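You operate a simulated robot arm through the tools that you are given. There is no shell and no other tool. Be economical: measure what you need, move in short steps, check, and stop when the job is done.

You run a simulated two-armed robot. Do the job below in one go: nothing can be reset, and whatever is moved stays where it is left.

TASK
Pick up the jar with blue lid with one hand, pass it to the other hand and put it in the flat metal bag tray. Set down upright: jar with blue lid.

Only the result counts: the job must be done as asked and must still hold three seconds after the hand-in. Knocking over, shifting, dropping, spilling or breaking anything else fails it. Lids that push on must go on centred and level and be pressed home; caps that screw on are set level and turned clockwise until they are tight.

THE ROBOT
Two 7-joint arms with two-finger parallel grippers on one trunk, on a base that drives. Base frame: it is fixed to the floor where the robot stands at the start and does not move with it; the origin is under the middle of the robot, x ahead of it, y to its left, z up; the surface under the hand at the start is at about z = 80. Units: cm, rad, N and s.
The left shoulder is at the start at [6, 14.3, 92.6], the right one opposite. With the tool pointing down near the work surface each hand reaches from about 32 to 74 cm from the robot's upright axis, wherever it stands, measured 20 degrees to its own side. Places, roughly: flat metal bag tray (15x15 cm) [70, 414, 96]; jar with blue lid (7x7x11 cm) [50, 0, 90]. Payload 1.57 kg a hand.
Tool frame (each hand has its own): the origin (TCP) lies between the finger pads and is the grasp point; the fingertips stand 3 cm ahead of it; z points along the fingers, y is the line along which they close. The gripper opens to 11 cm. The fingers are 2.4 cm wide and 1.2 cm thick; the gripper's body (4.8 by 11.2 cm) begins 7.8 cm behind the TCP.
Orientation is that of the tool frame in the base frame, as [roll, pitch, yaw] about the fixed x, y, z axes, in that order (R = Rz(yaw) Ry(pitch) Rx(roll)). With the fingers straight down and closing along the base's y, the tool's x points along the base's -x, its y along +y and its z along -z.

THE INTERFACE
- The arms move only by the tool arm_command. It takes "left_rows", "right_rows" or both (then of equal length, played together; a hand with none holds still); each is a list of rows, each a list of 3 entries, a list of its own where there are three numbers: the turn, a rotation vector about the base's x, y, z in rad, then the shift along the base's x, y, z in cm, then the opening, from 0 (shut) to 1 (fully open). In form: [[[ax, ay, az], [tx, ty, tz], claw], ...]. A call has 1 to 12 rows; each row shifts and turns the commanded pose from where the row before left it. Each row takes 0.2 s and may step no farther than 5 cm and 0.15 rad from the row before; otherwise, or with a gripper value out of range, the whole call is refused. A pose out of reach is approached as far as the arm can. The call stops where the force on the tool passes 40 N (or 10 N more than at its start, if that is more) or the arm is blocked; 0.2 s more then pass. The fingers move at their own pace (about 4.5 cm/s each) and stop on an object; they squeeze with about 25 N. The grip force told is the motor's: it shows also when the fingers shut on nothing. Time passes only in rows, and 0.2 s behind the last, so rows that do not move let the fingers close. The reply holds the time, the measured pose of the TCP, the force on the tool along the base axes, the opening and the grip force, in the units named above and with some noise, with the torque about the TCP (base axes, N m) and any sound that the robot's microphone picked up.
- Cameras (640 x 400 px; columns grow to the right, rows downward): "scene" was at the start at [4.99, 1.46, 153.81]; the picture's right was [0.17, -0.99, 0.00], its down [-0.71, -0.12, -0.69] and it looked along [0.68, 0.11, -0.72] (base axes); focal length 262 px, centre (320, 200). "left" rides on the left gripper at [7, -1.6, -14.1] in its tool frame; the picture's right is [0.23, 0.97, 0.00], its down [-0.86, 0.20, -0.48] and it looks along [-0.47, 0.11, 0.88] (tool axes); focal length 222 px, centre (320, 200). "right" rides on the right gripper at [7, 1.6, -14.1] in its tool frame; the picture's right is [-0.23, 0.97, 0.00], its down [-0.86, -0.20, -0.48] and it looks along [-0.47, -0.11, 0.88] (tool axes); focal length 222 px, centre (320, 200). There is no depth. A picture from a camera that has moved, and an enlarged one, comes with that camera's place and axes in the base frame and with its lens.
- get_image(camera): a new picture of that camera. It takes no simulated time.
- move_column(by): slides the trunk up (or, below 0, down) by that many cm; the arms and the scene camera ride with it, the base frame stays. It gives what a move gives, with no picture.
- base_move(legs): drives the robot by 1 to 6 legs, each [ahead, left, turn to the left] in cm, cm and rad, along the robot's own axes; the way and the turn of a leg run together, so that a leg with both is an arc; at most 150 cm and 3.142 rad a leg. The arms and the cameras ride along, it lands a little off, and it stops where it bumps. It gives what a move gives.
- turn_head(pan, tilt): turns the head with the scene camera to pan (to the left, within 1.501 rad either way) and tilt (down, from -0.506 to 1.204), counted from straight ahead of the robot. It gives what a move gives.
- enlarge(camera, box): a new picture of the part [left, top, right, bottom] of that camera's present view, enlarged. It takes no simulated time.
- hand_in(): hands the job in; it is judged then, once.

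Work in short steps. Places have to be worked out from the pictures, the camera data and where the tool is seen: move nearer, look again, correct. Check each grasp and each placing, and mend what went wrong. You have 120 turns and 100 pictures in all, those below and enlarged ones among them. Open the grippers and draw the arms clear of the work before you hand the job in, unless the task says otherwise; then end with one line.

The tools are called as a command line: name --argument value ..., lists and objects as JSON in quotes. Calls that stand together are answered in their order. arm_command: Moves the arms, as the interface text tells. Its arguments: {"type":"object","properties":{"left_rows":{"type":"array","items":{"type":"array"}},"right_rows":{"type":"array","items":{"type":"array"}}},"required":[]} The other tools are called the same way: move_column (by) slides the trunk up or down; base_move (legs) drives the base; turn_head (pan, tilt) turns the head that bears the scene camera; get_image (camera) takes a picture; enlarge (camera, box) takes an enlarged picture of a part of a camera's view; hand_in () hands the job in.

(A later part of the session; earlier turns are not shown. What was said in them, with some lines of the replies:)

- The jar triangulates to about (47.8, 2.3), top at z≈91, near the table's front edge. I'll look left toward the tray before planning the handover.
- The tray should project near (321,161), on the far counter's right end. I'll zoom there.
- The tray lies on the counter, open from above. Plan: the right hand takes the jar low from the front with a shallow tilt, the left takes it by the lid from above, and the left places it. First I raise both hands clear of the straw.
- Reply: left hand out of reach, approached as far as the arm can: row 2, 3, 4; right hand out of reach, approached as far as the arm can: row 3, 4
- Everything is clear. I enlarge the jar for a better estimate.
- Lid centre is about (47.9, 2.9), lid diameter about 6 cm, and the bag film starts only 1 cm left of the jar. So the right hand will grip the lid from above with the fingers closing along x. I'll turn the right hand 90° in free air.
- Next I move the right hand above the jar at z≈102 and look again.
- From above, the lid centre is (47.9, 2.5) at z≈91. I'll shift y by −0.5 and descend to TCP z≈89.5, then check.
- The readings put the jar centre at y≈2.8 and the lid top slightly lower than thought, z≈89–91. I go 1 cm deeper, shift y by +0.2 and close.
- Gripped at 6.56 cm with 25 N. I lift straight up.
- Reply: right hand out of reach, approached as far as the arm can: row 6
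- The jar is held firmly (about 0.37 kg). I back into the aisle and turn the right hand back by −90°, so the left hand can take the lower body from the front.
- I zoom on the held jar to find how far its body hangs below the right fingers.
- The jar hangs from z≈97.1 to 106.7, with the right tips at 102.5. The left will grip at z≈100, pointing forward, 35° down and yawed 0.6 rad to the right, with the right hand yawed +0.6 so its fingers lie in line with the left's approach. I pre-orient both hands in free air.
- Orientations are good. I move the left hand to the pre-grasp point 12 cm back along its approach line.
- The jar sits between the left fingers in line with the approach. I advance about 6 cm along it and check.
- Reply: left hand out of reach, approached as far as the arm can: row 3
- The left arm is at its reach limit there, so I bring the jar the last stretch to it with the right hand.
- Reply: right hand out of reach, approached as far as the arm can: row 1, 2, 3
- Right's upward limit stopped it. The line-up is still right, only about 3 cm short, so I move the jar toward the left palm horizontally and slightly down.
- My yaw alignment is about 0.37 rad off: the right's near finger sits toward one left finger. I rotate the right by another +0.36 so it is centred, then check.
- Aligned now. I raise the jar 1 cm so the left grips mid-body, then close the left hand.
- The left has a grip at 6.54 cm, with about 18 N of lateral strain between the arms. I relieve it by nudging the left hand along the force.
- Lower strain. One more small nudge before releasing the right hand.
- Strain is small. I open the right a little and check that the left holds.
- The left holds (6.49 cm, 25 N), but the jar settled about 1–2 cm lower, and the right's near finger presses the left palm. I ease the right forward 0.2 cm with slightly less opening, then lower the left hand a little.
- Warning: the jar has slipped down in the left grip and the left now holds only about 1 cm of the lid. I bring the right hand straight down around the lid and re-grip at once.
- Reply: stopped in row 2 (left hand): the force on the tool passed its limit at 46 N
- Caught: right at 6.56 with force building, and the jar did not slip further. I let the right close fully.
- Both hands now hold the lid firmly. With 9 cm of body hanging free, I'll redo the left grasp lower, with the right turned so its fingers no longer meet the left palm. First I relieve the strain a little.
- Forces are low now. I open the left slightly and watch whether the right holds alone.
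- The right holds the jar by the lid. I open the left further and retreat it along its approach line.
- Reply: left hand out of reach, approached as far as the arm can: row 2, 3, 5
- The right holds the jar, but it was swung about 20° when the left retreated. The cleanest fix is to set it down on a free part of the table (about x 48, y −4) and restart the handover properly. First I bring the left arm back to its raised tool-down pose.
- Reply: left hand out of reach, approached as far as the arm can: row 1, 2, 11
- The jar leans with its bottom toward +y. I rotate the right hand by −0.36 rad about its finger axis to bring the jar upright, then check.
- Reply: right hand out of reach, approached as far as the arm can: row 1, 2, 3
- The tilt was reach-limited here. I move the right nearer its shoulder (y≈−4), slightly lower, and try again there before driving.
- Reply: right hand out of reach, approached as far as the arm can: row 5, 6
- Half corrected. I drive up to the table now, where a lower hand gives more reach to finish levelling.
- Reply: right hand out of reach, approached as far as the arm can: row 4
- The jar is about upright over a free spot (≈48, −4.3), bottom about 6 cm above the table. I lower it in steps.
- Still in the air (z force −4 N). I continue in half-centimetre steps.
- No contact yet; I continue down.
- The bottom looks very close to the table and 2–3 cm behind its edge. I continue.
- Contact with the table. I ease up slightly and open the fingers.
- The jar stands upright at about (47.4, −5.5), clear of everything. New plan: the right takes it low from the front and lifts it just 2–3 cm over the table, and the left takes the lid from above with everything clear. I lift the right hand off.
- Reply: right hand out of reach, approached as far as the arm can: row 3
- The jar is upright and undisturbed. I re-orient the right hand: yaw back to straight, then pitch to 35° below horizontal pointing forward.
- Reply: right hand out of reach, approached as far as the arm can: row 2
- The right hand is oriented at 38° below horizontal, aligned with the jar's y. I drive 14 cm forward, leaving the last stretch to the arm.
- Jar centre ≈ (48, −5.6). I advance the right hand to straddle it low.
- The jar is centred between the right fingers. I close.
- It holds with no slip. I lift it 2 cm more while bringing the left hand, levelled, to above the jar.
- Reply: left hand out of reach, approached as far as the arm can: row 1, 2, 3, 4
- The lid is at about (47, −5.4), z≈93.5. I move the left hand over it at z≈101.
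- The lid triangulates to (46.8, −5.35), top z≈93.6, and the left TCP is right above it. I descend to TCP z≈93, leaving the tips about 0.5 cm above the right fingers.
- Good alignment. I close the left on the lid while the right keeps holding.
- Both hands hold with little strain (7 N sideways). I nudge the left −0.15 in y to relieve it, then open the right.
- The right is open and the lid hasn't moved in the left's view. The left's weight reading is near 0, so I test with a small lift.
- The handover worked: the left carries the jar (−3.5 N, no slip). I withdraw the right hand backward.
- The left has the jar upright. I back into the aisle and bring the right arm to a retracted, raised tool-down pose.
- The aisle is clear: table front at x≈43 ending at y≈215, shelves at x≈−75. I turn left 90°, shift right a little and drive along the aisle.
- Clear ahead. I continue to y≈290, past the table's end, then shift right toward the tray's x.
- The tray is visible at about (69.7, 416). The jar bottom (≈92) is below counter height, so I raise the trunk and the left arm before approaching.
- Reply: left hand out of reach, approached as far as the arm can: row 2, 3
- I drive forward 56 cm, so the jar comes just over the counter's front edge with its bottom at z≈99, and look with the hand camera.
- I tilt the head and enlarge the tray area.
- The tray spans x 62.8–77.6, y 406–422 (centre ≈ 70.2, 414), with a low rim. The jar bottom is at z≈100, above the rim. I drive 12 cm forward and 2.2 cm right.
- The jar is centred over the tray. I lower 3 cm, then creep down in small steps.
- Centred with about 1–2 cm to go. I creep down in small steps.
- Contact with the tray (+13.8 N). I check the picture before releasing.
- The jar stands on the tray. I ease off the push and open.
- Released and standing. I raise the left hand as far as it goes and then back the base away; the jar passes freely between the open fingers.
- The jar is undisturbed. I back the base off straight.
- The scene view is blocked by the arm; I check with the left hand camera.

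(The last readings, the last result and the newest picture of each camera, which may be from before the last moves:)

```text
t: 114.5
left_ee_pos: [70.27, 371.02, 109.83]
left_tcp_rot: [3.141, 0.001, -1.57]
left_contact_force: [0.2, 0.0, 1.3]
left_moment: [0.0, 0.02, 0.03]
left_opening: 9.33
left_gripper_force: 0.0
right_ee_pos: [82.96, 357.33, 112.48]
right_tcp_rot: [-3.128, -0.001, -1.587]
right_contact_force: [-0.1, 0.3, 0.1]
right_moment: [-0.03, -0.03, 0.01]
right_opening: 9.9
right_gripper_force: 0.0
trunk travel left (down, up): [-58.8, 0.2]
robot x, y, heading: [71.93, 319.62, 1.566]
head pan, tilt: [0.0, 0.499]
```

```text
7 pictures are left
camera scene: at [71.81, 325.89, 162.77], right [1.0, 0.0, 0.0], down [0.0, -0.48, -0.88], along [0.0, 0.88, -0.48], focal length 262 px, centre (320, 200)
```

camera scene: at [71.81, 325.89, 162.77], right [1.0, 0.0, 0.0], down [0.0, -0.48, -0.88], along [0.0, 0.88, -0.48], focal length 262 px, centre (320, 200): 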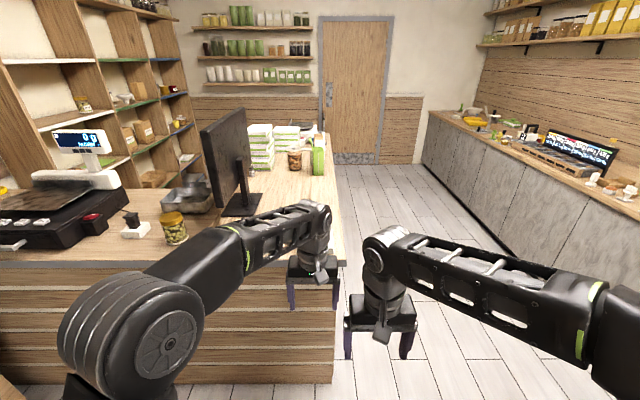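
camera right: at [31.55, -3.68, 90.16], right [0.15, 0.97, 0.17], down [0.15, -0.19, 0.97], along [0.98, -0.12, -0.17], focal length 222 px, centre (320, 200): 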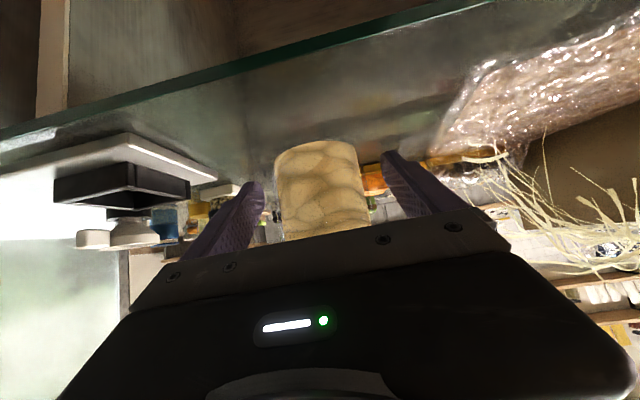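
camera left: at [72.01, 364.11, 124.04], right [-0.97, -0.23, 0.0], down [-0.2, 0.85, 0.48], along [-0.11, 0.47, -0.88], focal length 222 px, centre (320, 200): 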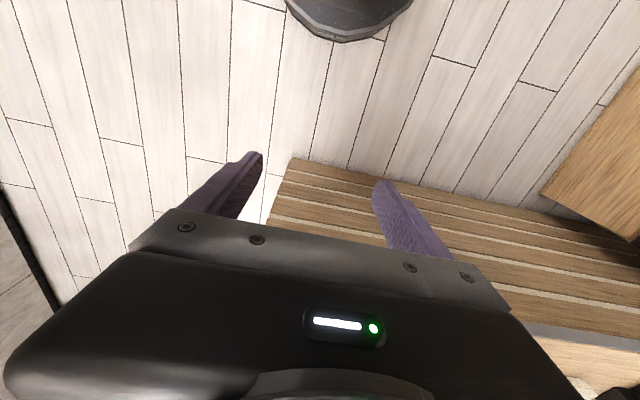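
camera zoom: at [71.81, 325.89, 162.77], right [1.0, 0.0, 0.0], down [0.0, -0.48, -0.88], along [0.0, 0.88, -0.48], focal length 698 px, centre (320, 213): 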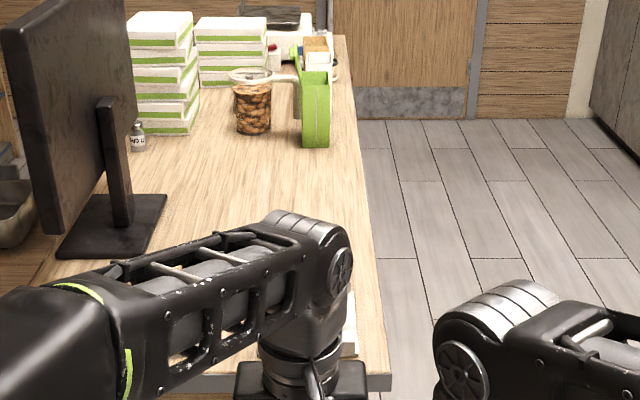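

The arms are clear of the counter. I lower the trunk to see the jar over the arm.

arm_command --left_rows '[[[0, 0, 0], [-4, -2, -2], 0.85], [[0, 0, 0], [-4, -2, -3], 0.85], [[0, 0, 0], [-4, -1, -4], 0.85], [[0, 0, 0], [-4, 0, -4], 0.85], [[0, 0, 0], [-4, 0, -4], 0.85]]'

enlarge --camera "scene" --box '[220, 140, 420, 290]'

```text
refused: row 2 steps farther than a row can; nothing moved
```

```text
2.67 times, centred on (320, 215) of scene
camera zoom: at [71.81, 325.89, 162.77], right [1.0, 0.0, 0.0], down [0.0, -0.48, -0.88], along [0.0, 0.88, -0.48], focal length 698 px, centre (320, 160)
```

zoom: 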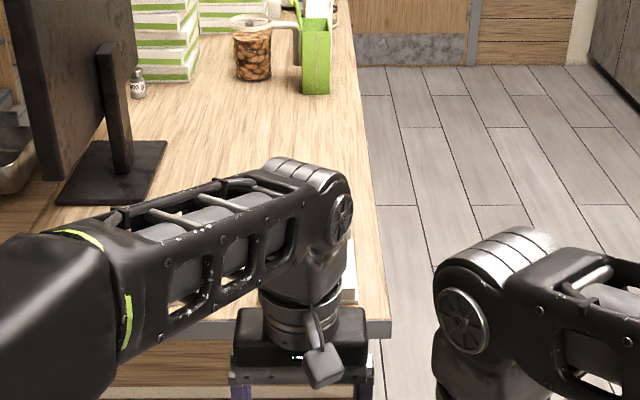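

That was refused for step size. I use smaller steps, moving the left hand to −x in the free space in front of the counter.

arm_command --left_rows '[[[0, 0, 0], [-3, -2, -1], 0.85], [[0, 0, 0], [-4, -2, -1], 0.85], [[0, 0, 0], [-4, 0, -2], 0.85], [[0, 0, 0], [-4, 0, -2], 0.85], [[0, 0, 0], [-4, 0, -2], 0.85]]'

enlarge --camera "scene" --box '[220, 140, 420, 290]'

```text
t: 115.8
left_ee_pos: [51.19, 366.95, 101.76]
left_tcp_rot: [-3.139, 0.002, -1.571]
left_contact_force: [-0.4, 0.3, 0.9]
left_moment: [-0.02, -0.02, -0.02]
left_opening: 9.34
left_gripper_force: 0.0
right_ee_pos: [83.01, 357.33, 112.43]
right_tcp_rot: [-3.124, -0.002, -1.587]
right_contact_force: [-0.5, 0.8, 0.1]
right_moment: [0.02, -0.03, 0.01]
right_opening: 9.91
right_gripper_force: 0.0
trunk travel left (down, up): [-58.8, 0.2]
robot x, y, heading: [71.7, 319.82, 1.565]
head pan, tilt: [0.0, 0.499]
```

```text
2.67 times, centred on (320, 215) of scene
camera zoom: at [71.71, 325.93, 162.78], right [1.0, 0.0, 0.0], down [0.0, -0.48, -0.88], along [0.0, 0.88, -0.48], focal length 698 px, centre (320, 160)
```

zoom: 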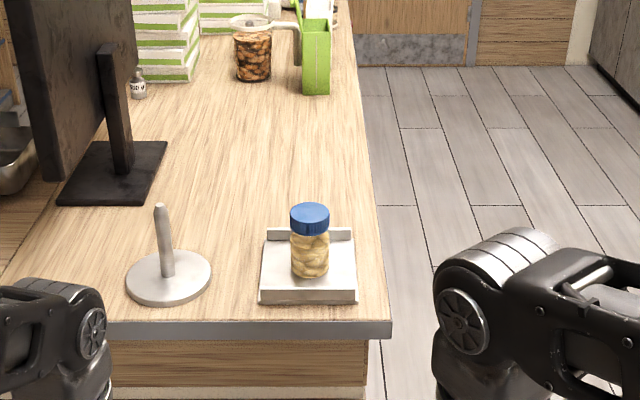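

The jar stands upright in the middle of the tray, the neighbouring items are undisturbed, and both arms are clear with grippers open. I hand in.

hand_in

```text
The job is handed in.
```

The jar with the blue lid was picked up with the right hand, passed to the left, and now stands upright on the flat metal bag tray. The first pass slipped in the left grip, so I set the jar back down on the table and redid the pickup and handover.
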